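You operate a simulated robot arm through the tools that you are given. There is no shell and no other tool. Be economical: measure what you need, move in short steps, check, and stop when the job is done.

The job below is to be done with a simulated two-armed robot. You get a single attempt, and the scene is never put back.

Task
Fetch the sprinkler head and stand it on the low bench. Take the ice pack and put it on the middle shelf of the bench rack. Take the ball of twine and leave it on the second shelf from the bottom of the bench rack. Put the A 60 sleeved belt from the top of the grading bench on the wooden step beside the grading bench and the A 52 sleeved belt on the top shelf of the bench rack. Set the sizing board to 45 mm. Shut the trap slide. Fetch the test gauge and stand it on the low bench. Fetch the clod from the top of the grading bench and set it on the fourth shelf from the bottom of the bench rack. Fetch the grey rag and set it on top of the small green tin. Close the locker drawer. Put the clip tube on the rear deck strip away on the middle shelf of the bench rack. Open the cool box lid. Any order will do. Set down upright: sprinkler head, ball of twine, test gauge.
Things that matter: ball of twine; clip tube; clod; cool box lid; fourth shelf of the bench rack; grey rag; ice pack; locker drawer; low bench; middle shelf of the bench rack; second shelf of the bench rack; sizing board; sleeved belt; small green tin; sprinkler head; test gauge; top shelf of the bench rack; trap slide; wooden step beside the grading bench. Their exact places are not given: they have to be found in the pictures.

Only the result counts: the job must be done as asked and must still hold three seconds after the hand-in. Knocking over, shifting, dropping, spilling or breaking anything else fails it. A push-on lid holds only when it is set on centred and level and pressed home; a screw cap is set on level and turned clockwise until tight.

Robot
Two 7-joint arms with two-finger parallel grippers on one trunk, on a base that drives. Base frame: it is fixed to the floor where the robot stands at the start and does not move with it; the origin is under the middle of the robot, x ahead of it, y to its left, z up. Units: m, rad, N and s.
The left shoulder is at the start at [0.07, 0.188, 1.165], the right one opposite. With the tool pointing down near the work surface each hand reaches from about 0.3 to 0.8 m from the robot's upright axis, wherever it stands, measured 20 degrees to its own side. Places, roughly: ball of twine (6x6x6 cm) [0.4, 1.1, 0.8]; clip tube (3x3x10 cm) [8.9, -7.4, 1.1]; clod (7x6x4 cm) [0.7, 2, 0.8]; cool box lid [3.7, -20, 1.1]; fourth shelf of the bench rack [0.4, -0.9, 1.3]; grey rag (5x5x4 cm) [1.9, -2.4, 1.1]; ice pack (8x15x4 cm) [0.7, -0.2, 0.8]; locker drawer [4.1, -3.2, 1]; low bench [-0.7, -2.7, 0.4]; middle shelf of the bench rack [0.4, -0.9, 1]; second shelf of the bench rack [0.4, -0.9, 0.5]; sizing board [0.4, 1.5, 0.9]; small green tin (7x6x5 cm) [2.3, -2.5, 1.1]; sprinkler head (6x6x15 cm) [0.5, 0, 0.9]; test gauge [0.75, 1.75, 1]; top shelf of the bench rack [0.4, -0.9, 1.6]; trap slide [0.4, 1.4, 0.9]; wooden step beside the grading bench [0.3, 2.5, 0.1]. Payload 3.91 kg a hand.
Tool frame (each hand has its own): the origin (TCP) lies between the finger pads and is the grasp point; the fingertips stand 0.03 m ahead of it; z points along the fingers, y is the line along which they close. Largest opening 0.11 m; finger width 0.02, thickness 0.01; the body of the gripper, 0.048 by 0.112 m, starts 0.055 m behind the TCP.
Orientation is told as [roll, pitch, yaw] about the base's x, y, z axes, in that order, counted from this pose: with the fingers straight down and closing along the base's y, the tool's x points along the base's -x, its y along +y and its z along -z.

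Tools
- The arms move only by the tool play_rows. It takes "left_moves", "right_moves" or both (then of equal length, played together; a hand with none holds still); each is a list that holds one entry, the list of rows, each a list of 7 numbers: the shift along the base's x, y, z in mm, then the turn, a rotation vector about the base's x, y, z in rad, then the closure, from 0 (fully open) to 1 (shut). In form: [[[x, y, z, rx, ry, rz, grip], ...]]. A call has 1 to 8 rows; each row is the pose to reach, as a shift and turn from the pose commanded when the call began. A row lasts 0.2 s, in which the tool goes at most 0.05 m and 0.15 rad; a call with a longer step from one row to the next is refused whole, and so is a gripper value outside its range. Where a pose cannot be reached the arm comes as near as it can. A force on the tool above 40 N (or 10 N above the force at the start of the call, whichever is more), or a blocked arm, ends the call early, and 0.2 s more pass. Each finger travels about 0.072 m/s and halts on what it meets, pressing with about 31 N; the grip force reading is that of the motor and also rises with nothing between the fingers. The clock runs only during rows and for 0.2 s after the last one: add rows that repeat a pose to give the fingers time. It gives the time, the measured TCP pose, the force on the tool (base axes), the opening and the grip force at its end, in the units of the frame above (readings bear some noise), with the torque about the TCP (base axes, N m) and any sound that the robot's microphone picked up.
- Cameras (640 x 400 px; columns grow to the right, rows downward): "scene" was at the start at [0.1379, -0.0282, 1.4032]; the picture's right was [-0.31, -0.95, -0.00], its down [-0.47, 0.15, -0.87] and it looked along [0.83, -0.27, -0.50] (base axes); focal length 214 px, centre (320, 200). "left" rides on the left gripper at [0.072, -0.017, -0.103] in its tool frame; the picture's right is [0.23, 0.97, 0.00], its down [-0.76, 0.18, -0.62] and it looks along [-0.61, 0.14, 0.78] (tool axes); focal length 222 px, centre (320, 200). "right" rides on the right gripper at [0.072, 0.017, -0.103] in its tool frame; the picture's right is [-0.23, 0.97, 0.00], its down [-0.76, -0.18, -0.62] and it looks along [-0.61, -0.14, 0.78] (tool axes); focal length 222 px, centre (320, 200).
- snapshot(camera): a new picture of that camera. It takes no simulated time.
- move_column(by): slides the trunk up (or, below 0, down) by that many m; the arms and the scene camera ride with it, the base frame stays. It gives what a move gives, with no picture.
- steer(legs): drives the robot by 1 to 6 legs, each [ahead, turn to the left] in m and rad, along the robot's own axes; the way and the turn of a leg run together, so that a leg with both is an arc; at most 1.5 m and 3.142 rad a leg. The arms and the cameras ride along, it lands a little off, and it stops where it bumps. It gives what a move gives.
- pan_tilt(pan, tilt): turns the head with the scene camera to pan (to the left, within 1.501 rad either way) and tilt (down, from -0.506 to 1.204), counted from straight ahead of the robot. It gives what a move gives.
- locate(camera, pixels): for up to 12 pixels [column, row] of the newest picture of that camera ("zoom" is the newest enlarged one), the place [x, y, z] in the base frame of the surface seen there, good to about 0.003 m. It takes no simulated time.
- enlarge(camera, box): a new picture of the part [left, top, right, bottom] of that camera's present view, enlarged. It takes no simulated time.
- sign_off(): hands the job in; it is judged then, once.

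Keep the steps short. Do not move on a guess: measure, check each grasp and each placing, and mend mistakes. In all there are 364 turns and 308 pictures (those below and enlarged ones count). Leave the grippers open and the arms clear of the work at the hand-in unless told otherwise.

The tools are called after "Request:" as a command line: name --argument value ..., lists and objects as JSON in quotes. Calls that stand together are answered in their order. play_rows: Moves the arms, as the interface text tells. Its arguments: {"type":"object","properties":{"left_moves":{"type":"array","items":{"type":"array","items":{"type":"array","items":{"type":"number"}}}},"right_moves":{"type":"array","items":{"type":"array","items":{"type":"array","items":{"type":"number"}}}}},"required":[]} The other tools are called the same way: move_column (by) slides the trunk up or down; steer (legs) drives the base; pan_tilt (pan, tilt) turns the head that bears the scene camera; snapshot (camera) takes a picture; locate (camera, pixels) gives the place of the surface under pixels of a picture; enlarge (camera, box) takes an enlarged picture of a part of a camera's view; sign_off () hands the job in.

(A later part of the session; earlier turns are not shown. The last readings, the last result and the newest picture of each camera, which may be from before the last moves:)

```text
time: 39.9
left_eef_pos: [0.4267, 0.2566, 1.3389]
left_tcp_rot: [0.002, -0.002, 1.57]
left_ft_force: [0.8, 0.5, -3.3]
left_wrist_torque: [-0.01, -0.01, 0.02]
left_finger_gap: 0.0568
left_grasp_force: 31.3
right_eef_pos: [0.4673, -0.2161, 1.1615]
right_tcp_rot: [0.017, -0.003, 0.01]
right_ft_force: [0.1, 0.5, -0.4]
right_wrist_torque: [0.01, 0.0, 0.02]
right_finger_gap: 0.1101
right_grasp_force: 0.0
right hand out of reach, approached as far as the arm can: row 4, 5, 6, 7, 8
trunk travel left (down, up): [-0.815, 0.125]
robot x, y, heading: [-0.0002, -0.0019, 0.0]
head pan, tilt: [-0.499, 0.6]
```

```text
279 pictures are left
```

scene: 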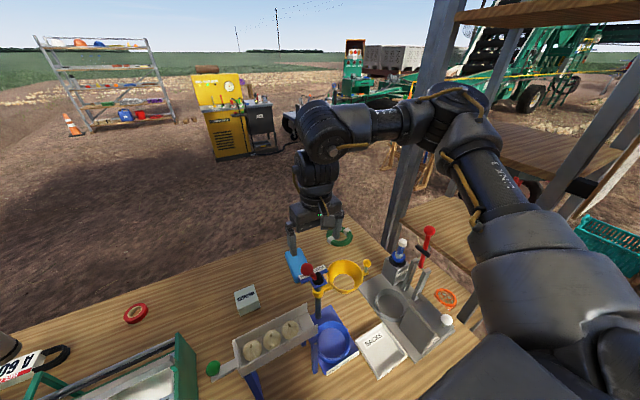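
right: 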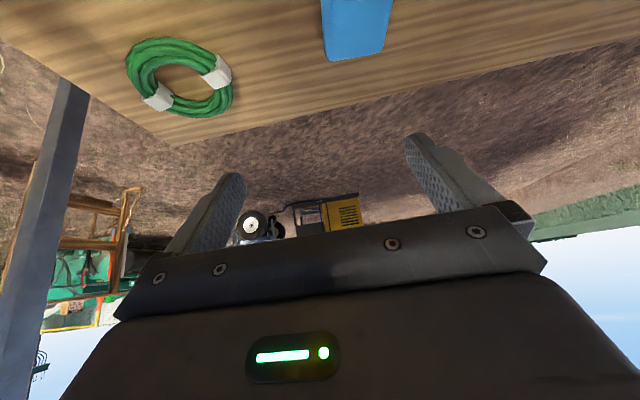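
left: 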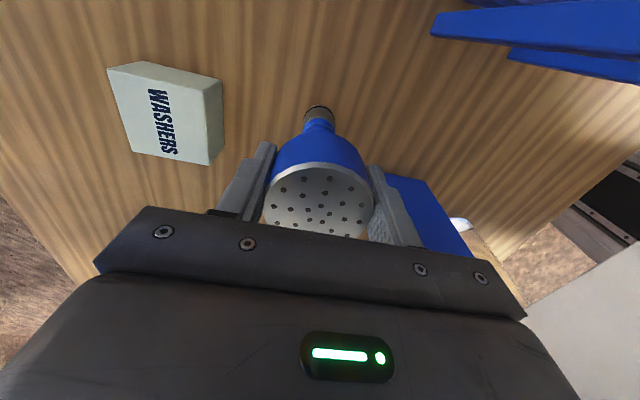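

The hand seems to sit at a wrist limit. As with the left, I test turning the right hand the other way (yaw negative).

Request:
play_rows --right_moves '[[[0, 0, 0, 0, 0, -0.15, 0], [0, 0, 0, 0, 0, -0.3, 0], [0, 0, 0, 0, 0, -0.45, 0], [0, 0, 0, 0, 0, -0.6, 0], [0, 20, 0, 0, 0, -0.75, 0], [0, 40, 0, 0, 0, -0.9, 0], [0, 60, 0, 0, 0, -1.05, 0], [0, 60, 0, 0, 0, -1.2, 0]]]'

Request:
play_rows --right_moves '[[[20, 0, -20, 0, 0, -0.1, 0], [40, 0, -40, 0, 0, -0.2, 0], [70, 0, -60, 0, 0, -0.3, 0], [100, 0, -80, 0, 0, -0.4, 0], [130, 0, -100, 0, 0, -0.5, 0], [160, 0, -120, 0, 0, -0.6, 0], [190, 0, -140, 0, 0, -0.7, 0], [200, 0, -160, 0, 0, -0.8, 0]]]'

Request:
snapshot --camera "scene"

```text
time: 41.7
left_eef_pos: [0.4243, 0.258, 1.34]
left_tcp_rot: [-0.001, -0.001, 1.567]
left_ft_force: [-0.3, 0.2, -3.1]
left_wrist_torque: [-0.01, -0.02, -0.03]
left_finger_gap: 0.0568
left_grasp_force: 30.6
right_eef_pos: [0.6181, -0.4449, 1.1988]
right_tcp_rot: [0.036, 0.003, -1.116]
right_ft_force: [-0.5, 0.1, -0.6]
right_wrist_torque: [0.0, -0.03, 0.0]
right_finger_gap: 0.1104
right_grasp_force: 0.0
right hand out of reach, approached as far as the arm can: row 1, 2, 3, 4, 5, 6, 7, 8
trunk travel left (down, up): [-0.815, 0.125]
robot x, y, heading: [0.003, -0.0023, 0.001]
head pan, tilt: [-0.499, 0.6]
```

```text
time: 43.5
left_eef_pos: [0.4261, 0.2567, 1.3405]
left_tcp_rot: [0.0, -0.002, 1.568]
left_ft_force: [0.2, -0.1, -2.4]
left_wrist_torque: [-0.02, 0.01, -0.02]
left_finger_gap: 0.0569
left_grasp_force: 30.7
right_eef_pos: [0.5932, -0.6052, 1.1929]
right_tcp_rot: [0.06, 0.029, -1.68]
right_ft_force: [0.8, -0.9, -0.6]
right_wrist_torque: [-0.01, 0.0, 0.01]
right_finger_gap: 0.1098
right_grasp_force: 0.2
right hand out of reach, approached as far as the arm can: row 1, 2, 3, 4, 5, 6, 7, 8
trunk travel left (down, up): [-0.815, 0.125]
robot x, y, heading: [0.0021, -0.0, -0.001]
head pan, tilt: [-0.499, 0.6]
```

```text
278 pictures are left
```

scene: 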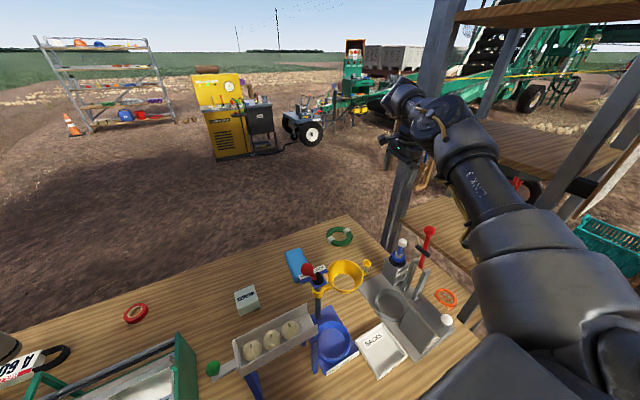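

Negative yaw pushes the hand outward: the limit lies on that side. I come back and test positive yaw.

Request:
play_rows --right_moves '[[[-20, 30, 0, 0, 0, 0.14, 0], [-40, 60, 0, 0, 0, 0.28, 0], [-60, 95, 0, 0, 0, 0.42, 0], [-80, 130, 0, 0, 0, 0.56, 0], [-100, 165, 0, 0, 0, 0.7, 0], [-110, 200, 0, 0, 0, 0.84, 0], [-120, 240, 0, 0, 0, 0.98, 0], [-130, 280, 0, 0, 0, 1.12, 0]]]'

Request:
play_rows --right_moves '[[[0, 0, 0, 0, 0, 0.14, 0], [0, 0, 0, 0, 0, 0.28, 0], [0, 0, 0, 0, 0, 0.42, 0], [0, 0, 0, 0, 0, 0.56, 0], [0, 0, 0, 0, 0, 0.7, 0], [0, 0, 0, 0, 0, 0.84, 0], [0, 0, 0, 0, 0, 0.98, 0], [0, 0, 0, 0, 0, 1.12, 0]]]'

```text
time: 45.3
left_eef_pos: [0.4254, 0.2563, 1.3416]
left_tcp_rot: [0.001, -0.001, 1.569]
left_ft_force: [-0.4, 0.3, -2.3]
left_wrist_torque: [0.0, -0.01, -0.02]
left_finger_gap: 0.0569
left_grasp_force: 31.0
right_eef_pos: [0.4643, -0.4265, 1.2263]
right_tcp_rot: [0.062, 0.029, -0.645]
right_ft_force: [0.1, 0.5, -0.4]
right_wrist_torque: [0.01, -0.01, 0.01]
right_finger_gap: 0.1101
right_grasp_force: 0.1
right hand out of reach, approached as far as the arm can: row 1, 2, 3, 4, 5, 6, 7, 8
trunk travel left (down, up): [-0.815, 0.125]
robot x, y, heading: [-0.0002, 0.0014, -0.0]
head pan, tilt: [-0.499, 0.6]
```

```text
time: 47.1
left_eef_pos: [0.4253, 0.258, 1.3404]
left_tcp_rot: [0.0, -0.001, 1.567]
left_ft_force: [0.5, 0.8, -3.7]
left_wrist_torque: [0.03, -0.01, 0.01]
left_finger_gap: 0.0566
left_grasp_force: 30.9
right_eef_pos: [0.4689, -0.4279, 1.2208]
right_tcp_rot: [0.061, 0.03, 0.477]
right_ft_force: [0.2, 0.2, -0.6]
right_wrist_torque: [0.03, 0.01, -0.01]
right_finger_gap: 0.1097
right_grasp_force: 0.0
trunk travel left (down, up): [-0.815, 0.125]
robot x, y, heading: [-0.002, -0.0012, -0.004]
head pan, tilt: [-0.499, 0.6]
```

Request:
play_rows --right_moves '[[[0, 30, -10, -0.03, -0.01, 0.1, 0], [0, 60, -20, -0.06, -0.02, 0.2, 0], [0, 90, -30, -0.06, -0.03, 0.3, 0], [10, 120, -40, -0.06, -0.03, 0.4, 0], [20, 150, -50, -0.06, -0.03, 0.5, 0], [40, 170, -60, -0.06, -0.03, 0.6, 0], [60, 180, -80, -0.06, -0.03, 0.7, 0], [90, 180, -100, -0.06, -0.03, 0.8, 0]]]'

Request:
play_rows --right_moves '[[[30, 0, -10, 0, 0, 0.14, 0], [60, 0, -20, 0, 0, 0.28, 0], [90, 0, -30, 0, 0, 0.42, 0], [120, 0, -40, 0, 0, 0.56, 0], [120, 0, -50, 0, 0, 0.7, 0], [120, 0, -50, 0, 0, 0.84, 0], [120, 0, -50, 0, 0, 0.98, 0], [120, 0, -50, 0, 0, 1.12, 0]]]'

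```text
time: 48.9
left_eef_pos: [0.4262, 0.2567, 1.341]
left_tcp_rot: [0.001, -0.001, 1.568]
left_ft_force: [0.0, -0.5, -2.3]
left_wrist_torque: [0.02, -0.01, 0.01]
left_finger_gap: 0.057
left_grasp_force: 30.8
right_eef_pos: [0.5323, -0.2821, 1.1286]
right_tcp_rot: [0.002, 0.054, 1.274]
right_ft_force: [-0.7, 0.3, -0.3]
right_wrist_torque: [0.02, -0.01, 0.01]
right_finger_gap: 0.1098
right_grasp_force: 0.1
right hand out of reach, approached as far as the arm can: row 6, 7, 8
trunk travel left (down, up): [-0.815, 0.125]
robot x, y, heading: [-0.0035, -0.0008, -0.001]
head pan, tilt: [-0.499, 0.6]
```

```text
time: 50.7
left_eef_pos: [0.4267, 0.2566, 1.3405]
left_tcp_rot: [-0.001, -0.002, 1.569]
left_ft_force: [0.6, -1.0, -2.8]
left_wrist_torque: [-0.04, -0.01, -0.01]
left_finger_gap: 0.0568
left_grasp_force: 31.4
right_eef_pos: [0.5851, -0.3272, 1.1002]
right_tcp_rot: [-0.003, 0.057, 2.394]
right_ft_force: [-0.3, -0.7, -0.3]
right_wrist_torque: [-0.01, -0.01, 0.01]
right_finger_gap: 0.1099
right_grasp_force: 0.1
right hand out of reach, approached as far as the arm can: row 1, 2, 3, 4, 5, 6, 7, 8
trunk travel left (down, up): [-0.815, 0.125]
robot x, y, heading: [-0.0016, -0.0002, -0.005]
head pan, tilt: [-0.499, 0.6]
```

Reach inward is limited; outward is better. I raise the trunk a little and turn the base 0.4 rad left so the ice pack lies further to the right side.

Request:
move_column --by 0.1

Request:
steer --legs '[[0, 0.4]]'

Request:
pan_tilt --pan -0.7 --tilt 0.7

Request:
snapshot --camera "scene"

```text
time: 52.0
left_eef_pos: [0.4259, 0.2569, 1.4406]
left_tcp_rot: [0.0, -0.002, 1.569]
left_ft_force: [0.2, -0.2, -2.7]
left_wrist_torque: [0.03, 0.01, 0.0]
left_finger_gap: 0.0567
left_grasp_force: 30.7
right_eef_pos: [0.5848, -0.327, 1.1994]
right_tcp_rot: [-0.003, 0.057, 2.393]
right_ft_force: [-1.1, 0.3, -0.6]
right_wrist_torque: [0.02, -0.01, -0.02]
right_finger_gap: 0.1101
right_grasp_force: 0.0
trunk travel left (down, up): [-0.915, 0.025]
robot x, y, heading: [-0.0048, -0.0007, -0.004]
head pan, tilt: [-0.499, 0.6]
```

```text
time: 53.6
left_eef_pos: [0.2932, 0.3999, 1.4418]
left_tcp_rot: [0.0, -0.003, 1.969]
left_ft_force: [0.4, -0.7, 0.6]
left_wrist_torque: [0.0, 0.02, 0.0]
left_finger_gap: 0.0
left_grasp_force: 30.8
right_eef_pos: [0.666, -0.074, 1.1981]
right_tcp_rot: [-0.005, 0.056, 2.792]
right_ft_force: [-0.7, -0.1, 0.4]
right_wrist_torque: [0.04, -0.02, 0.01]
right_finger_gap: 0.11
right_grasp_force: 0.0
trunk travel left (down, up): [-0.915, 0.025]
robot x, y, heading: [-0.0011, 0.0019, 0.399]
head pan, tilt: [-0.499, 0.6]
```

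```text
time: 54.3
left_eef_pos: [0.2927, 0.4017, 1.4403]
left_tcp_rot: [0.001, -0.001, 1.97]
left_ft_force: [-0.2, -0.5, -0.5]
left_wrist_torque: [0.01, -0.03, 0.01]
left_finger_gap: 0.0
left_grasp_force: 30.7
right_eef_pos: [0.6665, -0.0729, 1.1992]
right_tcp_rot: [-0.001, 0.058, 2.793]
right_ft_force: [-0.2, -0.2, 0.9]
right_wrist_torque: [0.02, 0.01, 0.02]
right_finger_gap: 0.1099
right_grasp_force: 0.0
trunk travel left (down, up): [-0.915, 0.025]
robot x, y, heading: [0.0001, -0.0009, 0.402]
head pan, tilt: [-0.7, 0.7]
```

```text
277 pictures are left
```

scene: 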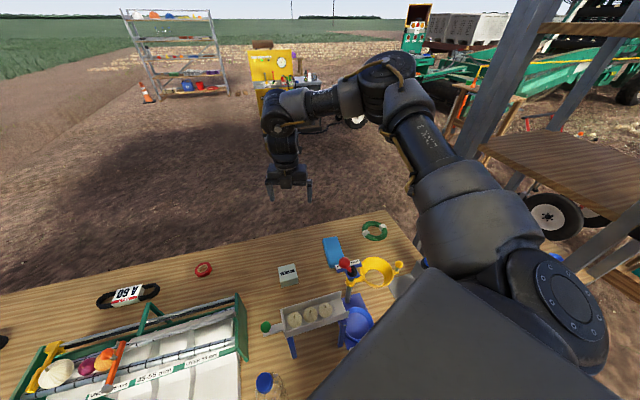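

The left gripper lost the sprinkler during the turn (gap 0). I look for where it fell.

Request:
pan_tilt --pan 0.1 --tilt 0.9

Request:
snapshot --camera "scene"

Request:
snapshot --camera "left"

```text
time: 55.5
left_eef_pos: [0.2931, 0.4014, 1.4401]
left_tcp_rot: [0.0, -0.002, 1.97]
left_ft_force: [0.3, 0.1, -1.4]
left_wrist_torque: [0.05, 0.02, -0.01]
left_finger_gap: 0.0003
left_grasp_force: 31.0
right_eef_pos: [0.6665, -0.0732, 1.1996]
right_tcp_rot: [-0.004, 0.057, 2.793]
right_ft_force: [0.4, 0.1, 1.1]
right_wrist_torque: [0.04, 0.04, 0.02]
right_finger_gap: 0.1101
right_grasp_force: 0.2
trunk travel left (down, up): [-0.915, 0.025]
robot x, y, heading: [0.0029, 0.0008, 0.401]
head pan, tilt: [0.099, 0.901]
```

```text
276 pictures are left
```

scene: 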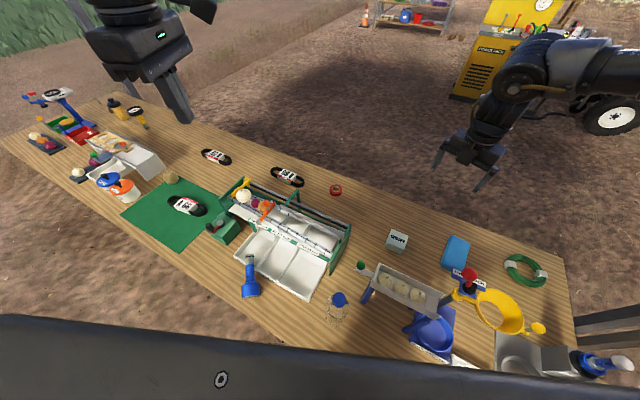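

```text
275 pictures are left
```

left: 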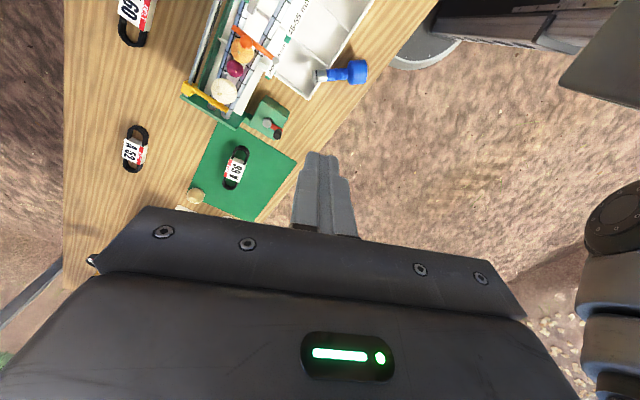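

It landed on the bench by the white tray. I enlarge and measure it.

Request:
enlarge --camera "scene" --box '[100, 140, 360, 320]'

Request:
locate --camera "zoom" --pixels '[[370, 295], [370, 335], [370, 370], [345, 385], [395, 380], [360, 350], [170, 92], [205, 162]]'

```text
2.22 times, centred on (230, 230) of scene
```

zoom: 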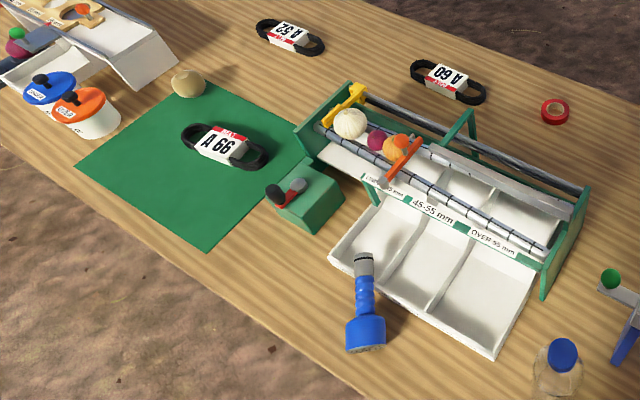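

```text
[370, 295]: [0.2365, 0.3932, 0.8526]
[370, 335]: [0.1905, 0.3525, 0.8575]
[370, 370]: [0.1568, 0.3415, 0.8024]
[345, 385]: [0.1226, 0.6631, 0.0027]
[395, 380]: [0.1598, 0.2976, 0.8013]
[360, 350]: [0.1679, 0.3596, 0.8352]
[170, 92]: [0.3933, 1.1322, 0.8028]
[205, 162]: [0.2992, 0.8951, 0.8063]
```

Sprinkler: rose at (0.19,0.35), recoverable. First the ice pack: right hand above it with yaw about π.

Request:
play_rows --right_moves '[[[2, -35, 0, 0.005, 0.015, 0.08, 0], [4, -75, 0, 0.01, 0.03, 0.16, 0], [8, -115, -20, 0.016, 0.045, 0.24, 0], [12, -150, -50, 0.016, 0.055, 0.29, 0], [12, -175, -90, 0.016, 0.055, 0.29, 0], [12, -175, -130, 0.016, 0.055, 0.29, 0], [12, -175, -170, 0.016, 0.055, 0.29, 0]]]'

Request:
snapshot --camera "right"

```text
time: 57.1
left_eef_pos: [0.2933, 0.4058, 1.4397]
left_tcp_rot: [0.002, 0.0, 1.968]
left_ft_force: [0.9, -0.5, 0.1]
left_wrist_torque: [-0.03, 0.03, -0.02]
left_finger_gap: 0.0
left_grasp_force: 31.1
right_eef_pos: [0.6726, -0.2492, 1.0417]
right_tcp_rot: [-0.006, 0.0, 3.082]
right_ft_force: [0.6, 0.8, -1.0]
right_wrist_torque: [-0.01, -0.02, 0.0]
right_finger_gap: 0.1101
right_grasp_force: 0.0
right hand out of reach, approached as far as the arm can: row 7
trunk travel left (down, up): [-0.915, 0.025]
robot x, y, heading: [0.0009, 0.0021, 0.399]
head pan, tilt: [0.099, 0.901]
```

```text
273 pictures are left
```

right: 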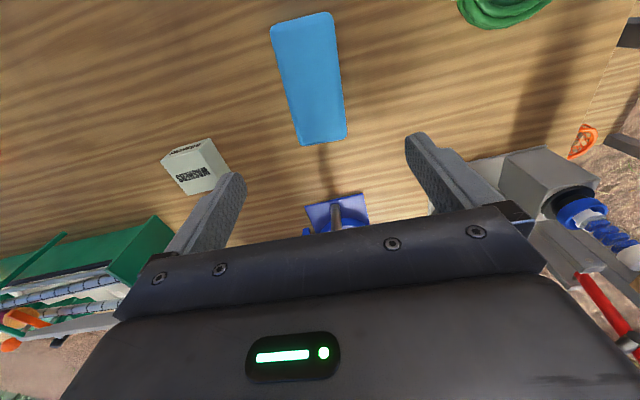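

Request:
locate --camera "right" --pixels '[[273, 30], [330, 16], [300, 143], [345, 137], [310, 80]]'

Request:
move_column --by -0.12

```text
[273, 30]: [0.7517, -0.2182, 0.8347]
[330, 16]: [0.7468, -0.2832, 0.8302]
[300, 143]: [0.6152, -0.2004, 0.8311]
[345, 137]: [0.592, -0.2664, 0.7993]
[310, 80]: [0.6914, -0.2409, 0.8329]
```

```text
time: 58.6
left_eef_pos: [0.2925, 0.4016, 1.321]
left_tcp_rot: [-0.001, -0.003, 1.968]
left_ft_force: [-0.5, 0.2, 0.0]
left_wrist_torque: [-0.02, 0.02, 0.01]
left_finger_gap: 0.0
left_grasp_force: 31.4
right_eef_pos: [0.67, -0.2499, 0.923]
right_tcp_rot: [-0.01, 0.001, 3.082]
right_ft_force: [-0.3, -0.7, 0.0]
right_wrist_torque: [-0.03, 0.03, -0.01]
right_finger_gap: 0.1101
right_grasp_force: 0.1
trunk travel left (down, up): [-0.795, 0.145]
robot x, y, heading: [0.0021, 0.0009, 0.397]
head pan, tilt: [0.099, 0.901]
```

Request:
play_rows --right_moves '[[[5, 3, -30, 0, 0, -0.07, 0], [8, 4, -60, 0, 0, -0.07, 0], [8, 4, -86, 0, 0, -0.07, 0], [8, 4, -86, 0, 0, -0.07, 0.4], [8, 4, -86, 0, 0, -0.07, 0.6], [8, 4, -86, 0, 0, -0.07, 1], [8, 4, -86, 0, 0, -0.07, 1]]]'

Request:
snapshot --camera "right"

```text
time: 60.2
left_eef_pos: [0.2921, 0.4022, 1.3219]
left_tcp_rot: [0.001, -0.002, 1.969]
left_ft_force: [-0.8, -0.3, 0.3]
left_wrist_torque: [0.02, -0.03, -0.01]
left_finger_gap: 0.0
left_grasp_force: 31.1
right_eef_pos: [0.6497, -0.257, 0.9103]
right_tcp_rot: [-0.01, 0.001, 3.013]
right_ft_force: [0.1, -0.2, -0.9]
right_wrist_torque: [0.03, -0.02, -0.02]
right_finger_gap: 0.0
right_grasp_force: 27.7
right hand out of reach, approached as far as the arm can: row 1, 2, 3, 4, 5, 6, 7
trunk travel left (down, up): [-0.795, 0.145]
robot x, y, heading: [0.0006, 0.0009, 0.397]
head pan, tilt: [0.099, 0.901]
```

```text
272 pictures are left
```

right: 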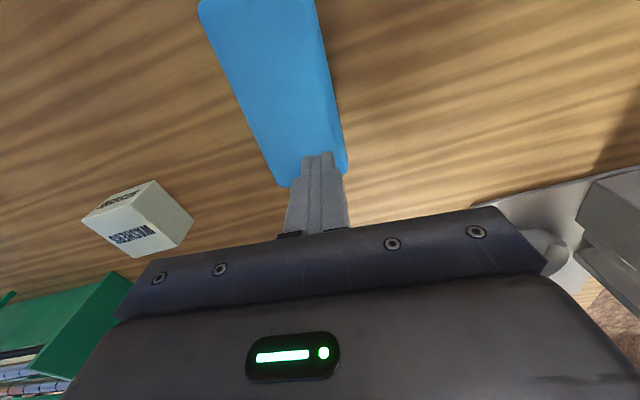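

The hand still can't get low enough there; the ice pack is easier from the bench's far side, later. For the fallen sprinkler I want the right hand with its tool-x along the stem, so I raise the right hand and turn the base to heading ~1.2.

Request:
play_rows --right_moves '[[[0, 0, 45, 0, 0, 0, 0.5], [0, 0, 90, 0, 0, 0, 0], [-30, 10, 130, 0, 0, 0, 0], [-60, 20, 170, 0, 0, 0, 0], [-90, 30, 210, 0, 0, 0, 0], [-120, 50, 230, 0, 0, 0, 0], [-150, 70, 250, 0, 0, 0, 0], [-180, 80, 260, 0, 0, 0, 0]]]'

Request:
steer --legs '[[0, 0.8]]'

Request:
pan_tilt --pan -0.3 --tilt 1.1

Request:
snapshot --camera "scene"

Request:
snapshot --camera "right"

```text
refused: row 3 steps farther than a row can; nothing moved
```

```text
time: 62.7
left_eef_pos: [-0.0861, 0.4889, 1.3212]
left_tcp_rot: [0.0, -0.001, 2.769]
left_ft_force: [-0.3, 0.8, -0.7]
left_wrist_torque: [0.02, 0.0, -0.01]
left_finger_gap: 0.0
left_grasp_force: 31.0
right_eef_pos: [0.637, 0.2864, 0.91]
right_tcp_rot: [-0.009, 0.002, -2.469]
right_ft_force: [-0.1, -0.4, 0.2]
right_wrist_torque: [0.0, 0.02, -0.01]
right_finger_gap: 0.0001
right_grasp_force: 31.0
trunk travel left (down, up): [-0.795, 0.145]
robot x, y, heading: [0.0022, 0.0011, 1.202]
head pan, tilt: [0.099, 0.901]
```

```text
time: 63.5
left_eef_pos: [-0.0859, 0.4889, 1.3204]
left_tcp_rot: [0.0, -0.002, 2.769]
left_ft_force: [0.1, -0.7, -0.4]
left_wrist_torque: [0.01, -0.02, 0.0]
left_finger_gap: 0.0
left_grasp_force: 31.2
right_eef_pos: [0.6374, 0.2862, 0.9095]
right_tcp_rot: [-0.008, 0.002, -2.47]
right_ft_force: [0.1, -0.6, 0.0]
right_wrist_torque: [0.03, 0.02, 0.0]
right_finger_gap: 0.0
right_grasp_force: 31.2
trunk travel left (down, up): [-0.795, 0.145]
robot x, y, heading: [0.0004, 0.0022, 1.203]
head pan, tilt: [-0.3, 1.1]
```

```text
271 pictures are left
```

scene: 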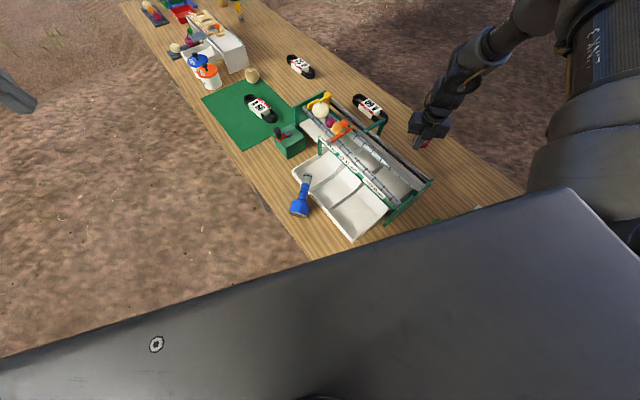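

```text
270 pictures are left
```

right: 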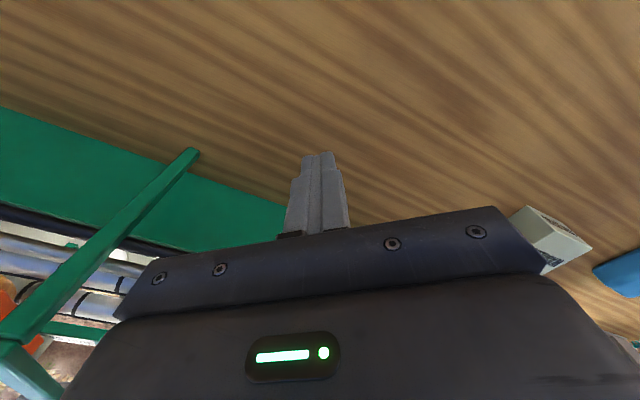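

The row call was refused, but the sweep passed clear (washers box and tape still there). I now raise the right hand straight up.

Request:
play_rows --right_moves '[[[0, 0, 45, 0, 0, 0, 0.5], [0, 0, 90, 0, 0, 0, 0], [-15, 0, 130, 0, 0, 0, 0], [-40, 0, 165, 0, 0, 0, 0], [-70, 0, 195, 0, 0, 0, 0], [-105, 0, 220, 0, 0, 0, 0], [-145, 0, 240, 0, 0, 0, 0], [-190, 0, 250, 0, 0, 0, 0]]]'

Request:
enlarge --camera "scene" --box '[240, 80, 440, 240]'

Request:
locate --camera "zoom" --pixels '[[216, 315], [205, 340], [195, 355], [188, 400], [210, 415], [168, 415], [206, 300], [224, 300], [182, 430]]'

```text
time: 65.3
left_eef_pos: [-0.0867, 0.4891, 1.3209]
left_tcp_rot: [0.0, 0.0, 2.77]
left_ft_force: [-1.1, -0.1, -0.5]
left_wrist_torque: [-0.01, -0.06, 0.0]
left_finger_gap: 0.0002
left_grasp_force: 31.0
right_eef_pos: [0.4452, 0.287, 1.1593]
right_tcp_rot: [-0.006, 0.003, -2.471]
right_ft_force: [-0.4, -0.4, -0.1]
right_wrist_torque: [0.0, -0.01, -0.03]
right_finger_gap: 0.1103
right_grasp_force: 0.0
trunk travel left (down, up): [-0.795, 0.145]
robot x, y, heading: [-0.0011, -0.0014, 1.202]
head pan, tilt: [-0.3, 1.1]
```

```text
2.50 times, centred on (340, 160) of scene
```

zoom: 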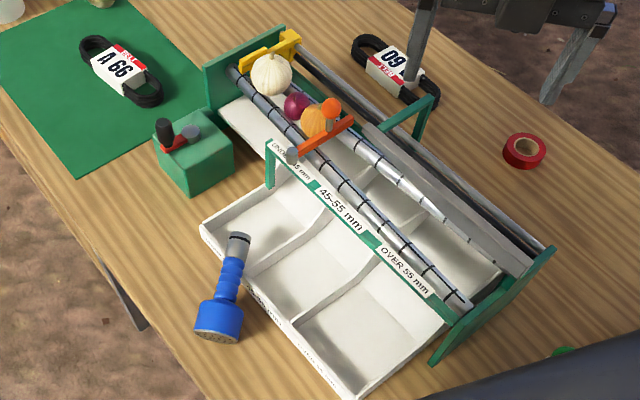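

```text
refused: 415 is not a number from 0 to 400
```

Request:
locate --camera "zoom" --pixels '[[219, 315], [224, 298], [227, 285], [230, 270], [235, 250], [238, 238], [200, 322], [240, 325], [205, 236], [262, 290]]'

```text
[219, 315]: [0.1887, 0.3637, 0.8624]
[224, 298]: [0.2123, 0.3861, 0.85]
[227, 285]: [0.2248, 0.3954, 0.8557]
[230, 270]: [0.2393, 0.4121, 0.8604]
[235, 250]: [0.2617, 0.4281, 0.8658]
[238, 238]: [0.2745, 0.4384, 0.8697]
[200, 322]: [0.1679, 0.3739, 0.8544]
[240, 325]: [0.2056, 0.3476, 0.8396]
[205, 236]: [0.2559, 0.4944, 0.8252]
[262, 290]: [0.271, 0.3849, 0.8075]
```

Sprinkler axis found (angle 0.714 rad, neck near (0.217,0.389,0.842)). I move the right hand above it.

Request:
play_rows --right_moves '[[[-30, 15, -20, 0, 0, 0.02, 0], [-60, 30, -45, 0, 0, 0.043, 0], [-95, 45, -70, 0, 0, 0.043, 0], [-130, 60, -95, 0, 0, 0.043, 0.2], [-165, 75, -120, 0, 0, 0.043, 0.3], [-200, 90, -145, 0, 0, 0.043, 0.45], [-228, 102, -170, 0, 0, 0.043, 0.45], [-228, 102, -200, 0, 0, 0.043, 0.45]]]'

Request:
snapshot --camera "right"

```text
time: 67.1
left_eef_pos: [-0.085, 0.4899, 1.3213]
left_tcp_rot: [-0.001, -0.002, 2.769]
left_ft_force: [-0.3, 0.1, 0.0]
left_wrist_torque: [-0.01, -0.01, -0.01]
left_finger_gap: 0.0
left_grasp_force: 31.2
right_eef_pos: [0.3629, 0.3068, 1.0508]
right_tcp_rot: [-0.014, -0.002, -2.427]
right_ft_force: [-1.0, -0.2, 1.3]
right_wrist_torque: [0.05, 0.01, 0.0]
right_finger_gap: 0.0604
right_grasp_force: 0.0
right hand out of reach, approached as far as the arm can: row 3, 4, 5, 6, 7, 8
trunk travel left (down, up): [-0.795, 0.145]
robot x, y, heading: [0.0008, -0.0003, 1.201]
head pan, tilt: [-0.3, 1.1]
```

```text
268 pictures are left
```

right: 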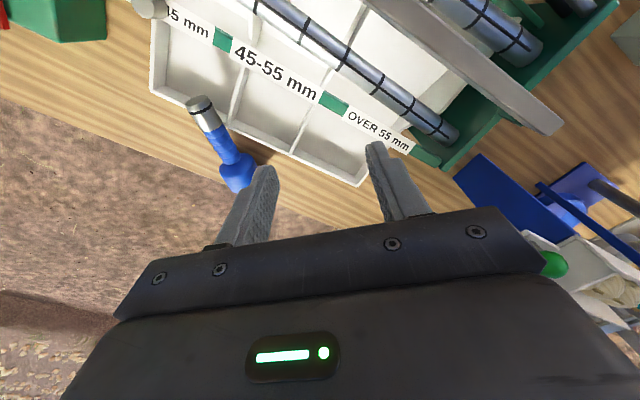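

The right hand cannot go inward of its shoulder line, so I turn the base a further 0.5 rad (hands are at safe height).

Request:
steer --legs '[[0, 0.5]]'

Request:
snapshot --camera "right"

```text
time: 69.0
left_eef_pos: [-0.2937, 0.3938, 1.3229]
left_tcp_rot: [0.002, -0.01, -3.028]
left_ft_force: [0.4, 0.7, 0.8]
left_wrist_torque: [0.0, -0.02, 0.02]
left_finger_gap: 0.0
left_grasp_force: 31.0
right_eef_pos: [0.1844, 0.4409, 1.0495]
right_tcp_rot: [-0.017, -0.003, -1.941]
right_ft_force: [-0.1, 0.4, 0.1]
right_wrist_torque: [0.04, -0.01, -0.03]
right_finger_gap: 0.0606
right_grasp_force: 0.1
trunk travel left (down, up): [-0.795, 0.145]
robot x, y, heading: [0.0012, -0.0041, 1.684]
head pan, tilt: [-0.3, 1.1]
stopped in leg 1: the robot was blocked; the commanded pose is now the measured one
```

```text
267 pictures are left
```

right: 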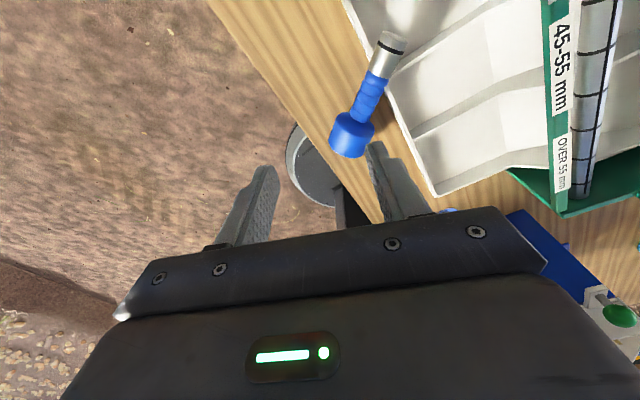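

The base touched something at heading 1.684; everything stands as before. The sprinkler is now comfortably placed; I move above it and rotate to yaw -2.43.

Request:
play_rows --right_moves '[[[5, -10, 0, 0, 0, -0.12, 0.45], [12, -20, 0, 0, 0, -0.24, 0.45], [20, -32, -10, 0, 0, -0.36, 0.45], [28, -45, -30, 0, 0, -0.48, 0.45], [33, -52, -60, 0, 0, -0.487, 0.45], [33, -52, -100, 0, 0, -0.487, 0.45]]]'

Request:
snapshot --camera "right"

```text
time: 70.5
left_eef_pos: [-0.2954, 0.3942, 1.3222]
left_tcp_rot: [0.003, -0.007, -3.03]
left_ft_force: [0.0, -0.7, -0.4]
left_wrist_torque: [0.01, 0.01, 0.01]
left_finger_gap: 0.0
left_grasp_force: 30.9
right_eef_pos: [0.2336, 0.3923, 0.966]
right_tcp_rot: [-0.018, -0.005, -2.431]
right_ft_force: [-0.6, 0.2, -1.1]
right_wrist_torque: [0.0, 0.01, -0.01]
right_finger_gap: 0.0606
right_grasp_force: 0.1
right hand out of reach, approached as far as the arm can: row 6
trunk travel left (down, up): [-0.795, 0.145]
robot x, y, heading: [0.0002, 0.0014, 1.687]
head pan, tilt: [-0.3, 1.1]
```

```text
266 pictures are left
```

right: 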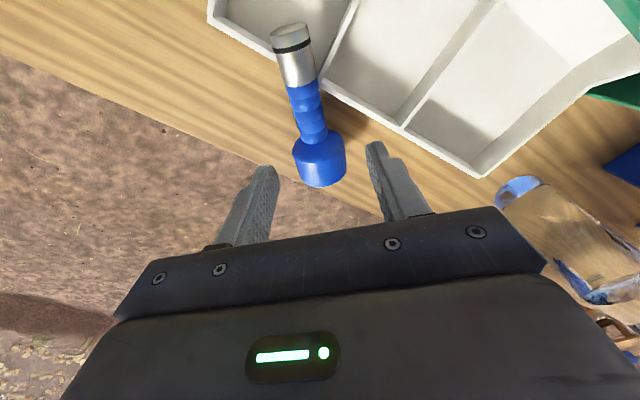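

The hand gets blocked low under a high shoulder; so I lift the hand, centre it, then lower the trunk by 0.17.

Request:
play_rows --right_moves '[[[-5, 0, 40, 0, 0, 0, 0.4], [-10, -2, 80, 0, 0, 0, 0.4], [-16, -3, 110, 0, 0, 0, 0.4]]]'

Request:
move_column --by -0.17

Request:
snapshot --camera "right"

```text
time: 71.2
left_eef_pos: [-0.2966, 0.3932, 1.323]
left_tcp_rot: [-0.001, -0.007, -3.029]
left_ft_force: [0.0, -0.4, -1.0]
left_wrist_torque: [-0.03, 0.0, 0.03]
left_finger_gap: 0.0
left_grasp_force: 30.5
right_eef_pos: [0.2182, 0.3884, 1.0778]
right_tcp_rot: [-0.013, -0.001, -2.428]
right_ft_force: [0.5, 0.4, 0.1]
right_wrist_torque: [-0.02, -0.02, -0.02]
right_finger_gap: 0.066
right_grasp_force: 0.0
trunk travel left (down, up): [-0.795, 0.145]
robot x, y, heading: [-0.0029, 0.0009, 1.682]
head pan, tilt: [-0.3, 1.1]
```

```text
time: 73.2
left_eef_pos: [-0.2953, 0.394, 1.1531]
left_tcp_rot: [0.0, -0.007, -3.028]
left_ft_force: [-0.3, 0.4, 0.3]
left_wrist_torque: [0.02, -0.02, 0.03]
left_finger_gap: 0.0
left_grasp_force: 30.7
right_eef_pos: [0.2195, 0.3886, 0.9064]
right_tcp_rot: [-0.017, -0.001, -2.428]
right_ft_force: [-0.1, 0.3, -0.1]
right_wrist_torque: [0.0, 0.03, 0.03]
right_finger_gap: 0.0659
right_grasp_force: 0.1
trunk travel left (down, up): [-0.625, 0.315]
robot x, y, heading: [-0.0016, 0.0014, 1.687]
head pan, tilt: [-0.3, 1.1]
```

```text
265 pictures are left
```

right: 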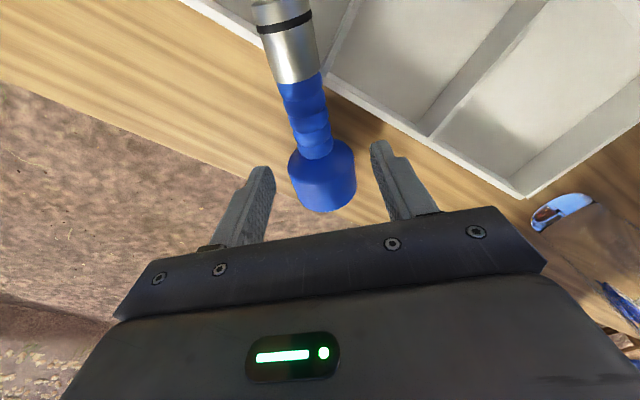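

Request:
locate --camera "right" --pixels '[[322, 190], [314, 150], [310, 125], [305, 100], [292, 60], [400, 125], [294, 160], [351, 150]]'

```text
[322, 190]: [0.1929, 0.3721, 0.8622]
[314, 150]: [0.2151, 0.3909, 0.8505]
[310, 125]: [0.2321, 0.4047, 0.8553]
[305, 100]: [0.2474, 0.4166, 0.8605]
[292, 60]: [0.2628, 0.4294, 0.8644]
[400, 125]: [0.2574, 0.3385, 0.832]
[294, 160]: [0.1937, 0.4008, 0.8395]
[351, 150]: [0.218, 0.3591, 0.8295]
```

Request:
play_rows --right_moves '[[[1, 6, 0, 0, 0, -0.015, 0.5], [1, 6, 0, 0, 0, -0.015, 0.59], [1, 6, -20, 0, 0, -0.015, 0.59], [1, 6, -40, 0, 0, -0.015, 0.59], [1, 6, -56, 0, 0, -0.015, 0.59], [1, 6, -56, 0, 0, -0.015, 0.8], [1, 6, -56, 0, 0, -0.015, 1], [1, 6, -56, 0, 0, -0.015, 1]]]'

Request:
snapshot --camera "right"

```text
time: 75.0
left_eef_pos: [-0.297, 0.3934, 1.1521]
left_tcp_rot: [0.0, -0.008, -3.029]
left_ft_force: [-0.9, -0.2, -0.4]
left_wrist_torque: [0.02, -0.04, -0.01]
left_finger_gap: 0.0001
left_grasp_force: 30.3
right_eef_pos: [0.2202, 0.3939, 0.8514]
right_tcp_rot: [-0.018, -0.002, -2.444]
right_ft_force: [-1.4, -0.1, 3.0]
right_wrist_torque: [-0.01, 0.0, 0.15]
right_finger_gap: 0.028
right_grasp_force: 30.7
trunk travel left (down, up): [-0.625, 0.315]
robot x, y, heading: [-0.0027, -0.0045, 1.691]
head pan, tilt: [-0.3, 1.1]
```

```text
264 pictures are left
```

right: 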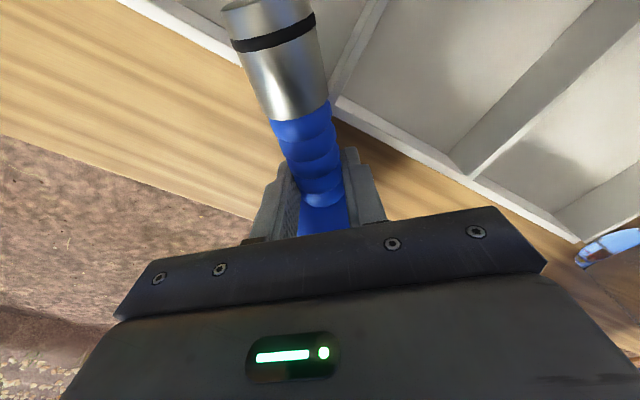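

Gripped firmly on the neck (28 mm). I lift it, then raise the trunk for safe driving.

Request:
play_rows --right_moves '[[[0, 0, 40, 0, 0, 0, 1], [0, 0, 80, 0, 0, 0, 1], [0, 0, 120, 0, 0, 0, 1], [0, 0, 160, 0, 0, 0, 1], [0, 0, 200, 0, 0, 0, 1]]]'

Request:
move_column --by 0.25

Request:
snapshot --camera "right"

```text
time: 76.2
left_eef_pos: [-0.2956, 0.3922, 1.1534]
left_tcp_rot: [-0.001, -0.007, -3.027]
left_ft_force: [-0.5, 0.0, 0.6]
left_wrist_torque: [0.03, 0.01, -0.01]
left_finger_gap: 0.0001
left_grasp_force: 30.6
right_eef_pos: [0.2209, 0.3942, 1.0518]
right_tcp_rot: [-0.016, -0.001, -2.442]
right_ft_force: [-0.4, -0.1, -1.9]
right_wrist_torque: [0.02, -0.03, -0.03]
right_finger_gap: 0.0271
right_grasp_force: 30.9
trunk travel left (down, up): [-0.625, 0.315]
robot x, y, heading: [0.0016, -0.0006, 1.684]
head pan, tilt: [-0.3, 1.1]
```

```text
time: 78.8
left_eef_pos: [-0.2955, 0.3946, 1.4011]
left_tcp_rot: [0.001, -0.008, -3.027]
left_ft_force: [0.2, -0.1, -0.5]
left_wrist_torque: [-0.01, 0.01, 0.01]
left_finger_gap: 0.0004
left_grasp_force: 31.0
right_eef_pos: [0.2213, 0.3947, 1.3001]
right_tcp_rot: [-0.017, -0.003, -2.444]
right_ft_force: [-0.2, -0.4, -3.4]
right_wrist_torque: [0.02, 0.0, -0.02]
right_finger_gap: 0.0276
right_grasp_force: 31.1
trunk travel left (down, up): [-0.875, 0.065]
robot x, y, heading: [-0.004, 0.001, 1.684]
head pan, tilt: [-0.3, 1.1]
```

```text
263 pictures are left
```

right: 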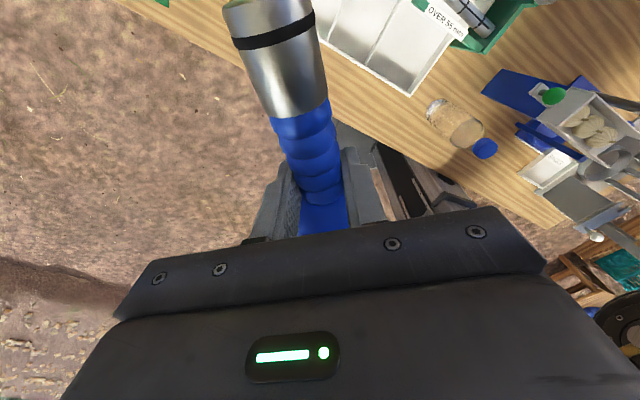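

Before reversing I look toward -x (pan +1.5 at this heading) and toward the low bench.

Request:
pan_tilt --pan 1.5 --tilt 0.5

Request:
snapshot --camera "scene"

Request:
steer --legs '[[0, -1.2]]'

```text
time: 80.5
left_eef_pos: [-0.2949, 0.3946, 1.4028]
left_tcp_rot: [0.001, -0.01, -3.03]
left_ft_force: [0.4, -0.1, -0.2]
left_wrist_torque: [0.0, -0.02, 0.0]
left_finger_gap: 0.0001
left_grasp_force: 30.6
right_eef_pos: [0.2215, 0.3961, 1.3011]
right_tcp_rot: [-0.017, -0.004, -2.443]
right_ft_force: [0.2, -0.4, -2.2]
right_wrist_torque: [0.03, -0.01, 0.02]
right_finger_gap: 0.0274
right_grasp_force: 31.0
trunk travel left (down, up): [-0.875, 0.065]
robot x, y, heading: [-0.0076, 0.0002, 1.687]
head pan, tilt: [1.499, 0.499]
```

```text
262 pictures are left
```

scene: 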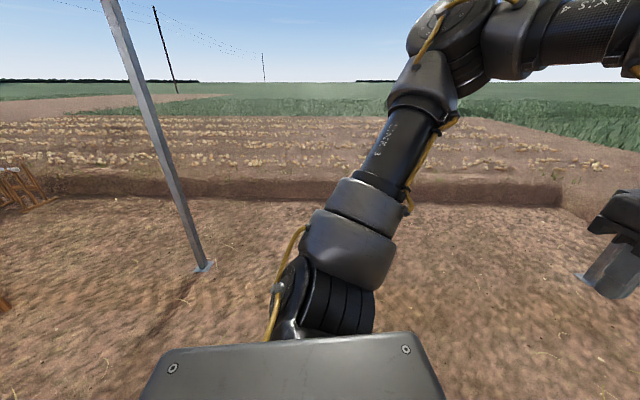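

```text
time: 83.9
left_eef_pos: [0.2592, 0.4209, 1.4022]
left_tcp_rot: [-0.001, -0.009, 2.063]
left_ft_force: [0.3, 0.4, 0.5]
left_wrist_torque: [-0.01, 0.02, -0.01]
left_finger_gap: 0.0
left_grasp_force: 30.7
right_eef_pos: [0.451, -0.0592, 1.3015]
right_tcp_rot: [-0.018, -0.003, 2.647]
right_ft_force: [0.4, -0.1, -2.0]
right_wrist_torque: [0.01, -0.02, 0.01]
right_finger_gap: 0.0274
right_grasp_force: 30.6
trunk travel left (down, up): [-0.875, 0.065]
robot x, y, heading: [-0.0016, 0.0072, 0.49]
head pan, tilt: [1.499, 0.499]
```

Request:
locate --camera "scene" --pixels '[[202, 266], [588, 278], [330, 300]]'

Request:
pan_tilt --pan -1.5 --tilt 0.5

Request:
snapshot --camera "scene"

```text
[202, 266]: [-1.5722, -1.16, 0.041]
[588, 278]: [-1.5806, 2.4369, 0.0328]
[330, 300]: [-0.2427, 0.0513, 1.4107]
```

```text
time: 86.5
left_eef_pos: [0.2597, 0.421, 1.4025]
left_tcp_rot: [0.0, -0.008, 2.061]
left_ft_force: [0.4, -0.4, 0.3]
left_wrist_torque: [0.02, -0.02, 0.0]
left_finger_gap: 0.0002
left_grasp_force: 31.3
right_eef_pos: [0.4525, -0.0596, 1.3004]
right_tcp_rot: [-0.018, -0.003, 2.647]
right_ft_force: [0.3, 0.5, -2.3]
right_wrist_torque: [-0.04, -0.02, -0.03]
right_finger_gap: 0.0273
right_grasp_force: 31.0
trunk travel left (down, up): [-0.875, 0.065]
robot x, y, heading: [-0.0022, 0.0062, 0.497]
head pan, tilt: [-1.499, 0.499]
```

```text
261 pictures are left
```

scene: 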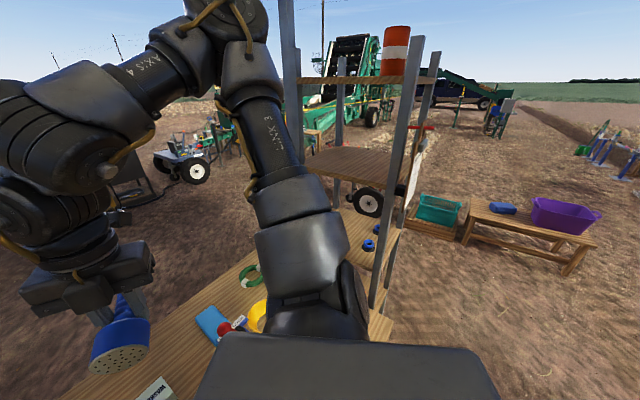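

I measure the low bench, its things, and the rack posts/shelves in this view.

Request:
locate --camera "scene" --pixels '[[490, 215], [595, 245], [478, 200], [505, 208], [560, 215], [445, 215], [415, 60], [375, 280], [355, 160], [340, 80], [380, 235], [385, 78]]'

```text
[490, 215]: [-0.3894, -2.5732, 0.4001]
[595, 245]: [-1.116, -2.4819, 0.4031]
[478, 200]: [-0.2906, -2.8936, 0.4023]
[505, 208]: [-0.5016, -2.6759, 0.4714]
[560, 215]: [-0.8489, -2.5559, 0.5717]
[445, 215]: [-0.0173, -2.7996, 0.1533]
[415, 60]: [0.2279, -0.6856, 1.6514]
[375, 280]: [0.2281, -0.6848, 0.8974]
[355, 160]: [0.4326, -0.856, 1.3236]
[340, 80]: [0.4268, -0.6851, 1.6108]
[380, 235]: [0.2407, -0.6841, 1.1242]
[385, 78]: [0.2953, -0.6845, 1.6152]
```

Route: back off the bench, turn toward -y and drive to the low bench.

Request:
steer --legs '[[-0.7, 0], [0, -1.8], [1.3, 0], [0, -0.27]]'

Request:
pan_tilt --pan 0.0 --tilt 0.9

Request:
snapshot --camera "scene"

```text
time: 101.9
left_eef_pos: [-0.095, -2.0527, 1.4007]
left_tcp_rot: [0.003, -0.009, -0.05]
left_ft_force: [0.6, 0.3, 0.0]
left_wrist_torque: [0.02, -0.03, -0.02]
left_finger_gap: 0.0
left_grasp_force: 31.0
right_eef_pos: [-0.6047, -1.97, 1.3009]
right_tcp_rot: [-0.017, -0.003, 0.534]
right_ft_force: [-0.3, 0.4, -2.8]
right_wrist_torque: [-0.05, 0.05, -0.01]
right_finger_gap: 0.0274
right_grasp_force: 31.1
trunk travel left (down, up): [-0.875, 0.065]
robot x, y, heading: [-0.3129, -1.6116, -1.619]
head pan, tilt: [-1.499, 0.499]
```

```text
time: 103.5
left_eef_pos: [-0.0956, -2.0523, 1.4029]
left_tcp_rot: [0.002, -0.009, -0.051]
left_ft_force: [0.2, -0.5, 0.1]
left_wrist_torque: [-0.03, 0.0, -0.02]
left_finger_gap: 0.0
left_grasp_force: 30.8
right_eef_pos: [-0.6055, -1.9705, 1.3016]
right_tcp_rot: [-0.017, -0.002, 0.535]
right_ft_force: [0.5, 0.2, -3.0]
right_wrist_torque: [0.0, 0.01, 0.04]
right_finger_gap: 0.0273
right_grasp_force: 31.1
trunk travel left (down, up): [-0.875, 0.065]
robot x, y, heading: [-0.3181, -1.6165, -1.621]
head pan, tilt: [0.0, 0.901]
```

```text
260 pictures are left
```

scene: 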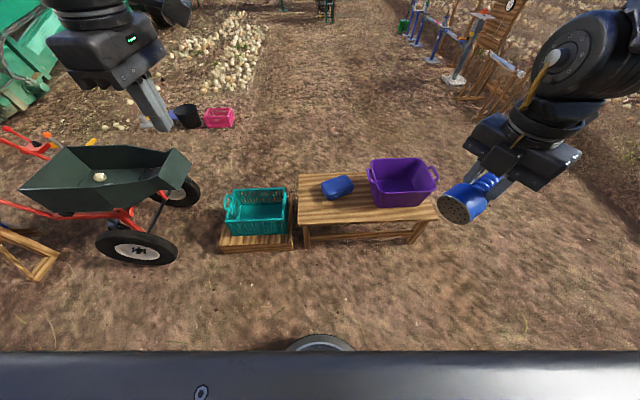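

I measure the low bench top and its free places.

Request:
enlarge --camera "scene" --box '[280, 150, 450, 250]'

Request:
locate --camera "zoom" --pixels '[[75, 262], [120, 240], [200, 240], [290, 240], [340, 215], [180, 180], [290, 165], [330, 120], [60, 180], [60, 110], [350, 190], [590, 255]]'

```text
3.76 times, centred on (365, 200) of scene
```

zoom: 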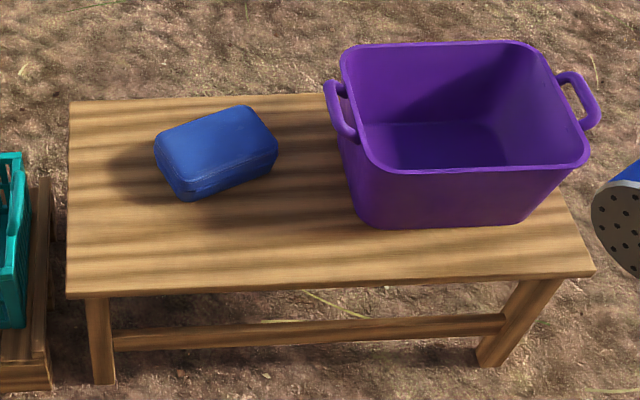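

```text
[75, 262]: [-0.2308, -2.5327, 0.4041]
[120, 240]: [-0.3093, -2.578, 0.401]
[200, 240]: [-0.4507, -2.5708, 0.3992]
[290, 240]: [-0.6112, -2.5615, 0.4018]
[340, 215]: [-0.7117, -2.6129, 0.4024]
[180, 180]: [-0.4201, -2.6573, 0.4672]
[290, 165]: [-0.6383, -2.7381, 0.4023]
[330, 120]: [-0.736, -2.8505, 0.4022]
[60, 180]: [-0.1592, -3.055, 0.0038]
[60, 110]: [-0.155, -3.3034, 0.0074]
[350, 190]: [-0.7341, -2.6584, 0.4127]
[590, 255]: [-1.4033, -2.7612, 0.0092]
```

Free strip along the bench's front. In free air here I rotate the right hand's yaw by -2.1 so the stem side faces me.

Request:
play_rows --right_moves '[[[0, 0, 0, 0, 0, -0.14, 1], [0, 0, 0, 0, 0, -0.28, 1], [0, 0, 0, 0, 0, -0.42, 1], [0, 0, 0, 0, 0, -0.56, 1], [0, 0, 0, 0, 0, -0.7, 1], [0, 0, 0, 0, 0, -0.84, 1], [0, 0, 0, 0, 0, -0.98, 1], [0, 0, 0, 0, 0, -1.12, 1]]]'

Request:
play_rows --right_moves '[[[0, 0, 0, 0, 0, -0.14, 1], [0, 0, 0, 0, 0, -0.28, 1], [0, 0, 0, 0, 0, -0.42, 1], [0, 0, 0, 0, 0, -0.56, 1], [0, 0, 0, 0, 0, -0.7, 1], [0, 0, 0, 0, 0, -0.84, 1], [0, 0, 0, 0, 0, -0.985, 1]]]'

```text
time: 105.3
left_eef_pos: [-0.0959, -2.0526, 1.4024]
left_tcp_rot: [0.002, -0.009, -0.051]
left_ft_force: [-0.3, 0.2, 0.2]
left_wrist_torque: [0.0, -0.03, 0.05]
left_finger_gap: 0.0
left_grasp_force: 31.1
right_eef_pos: [-0.6054, -1.9689, 1.3008]
right_tcp_rot: [-0.017, -0.002, -0.587]
right_ft_force: [0.4, -0.1, -2.8]
right_wrist_torque: [0.05, 0.01, 0.01]
right_finger_gap: 0.0275
right_grasp_force: 30.8
trunk travel left (down, up): [-0.875, 0.065]
robot x, y, heading: [-0.3154, -1.6175, -1.623]
head pan, tilt: [0.0, 0.901]
```

```text
time: 106.9
left_eef_pos: [-0.0965, -2.0517, 1.4031]
left_tcp_rot: [0.001, -0.008, -0.05]
left_ft_force: [-0.3, -0.4, -0.6]
left_wrist_torque: [0.0, 0.0, 0.02]
left_finger_gap: 0.0
left_grasp_force: 30.4
right_eef_pos: [-0.6253, -1.981, 1.3059]
right_tcp_rot: [-0.015, -0.002, -1.571]
right_ft_force: [0.3, -0.6, -2.6]
right_wrist_torque: [0.06, 0.02, 0.02]
right_finger_gap: 0.0275
right_grasp_force: 30.6
right hand out of reach, approached as far as the arm can: row 7
trunk travel left (down, up): [-0.875, 0.065]
robot x, y, heading: [-0.3164, -1.6147, -1.618]
head pan, tilt: [0.0, 0.901]
```

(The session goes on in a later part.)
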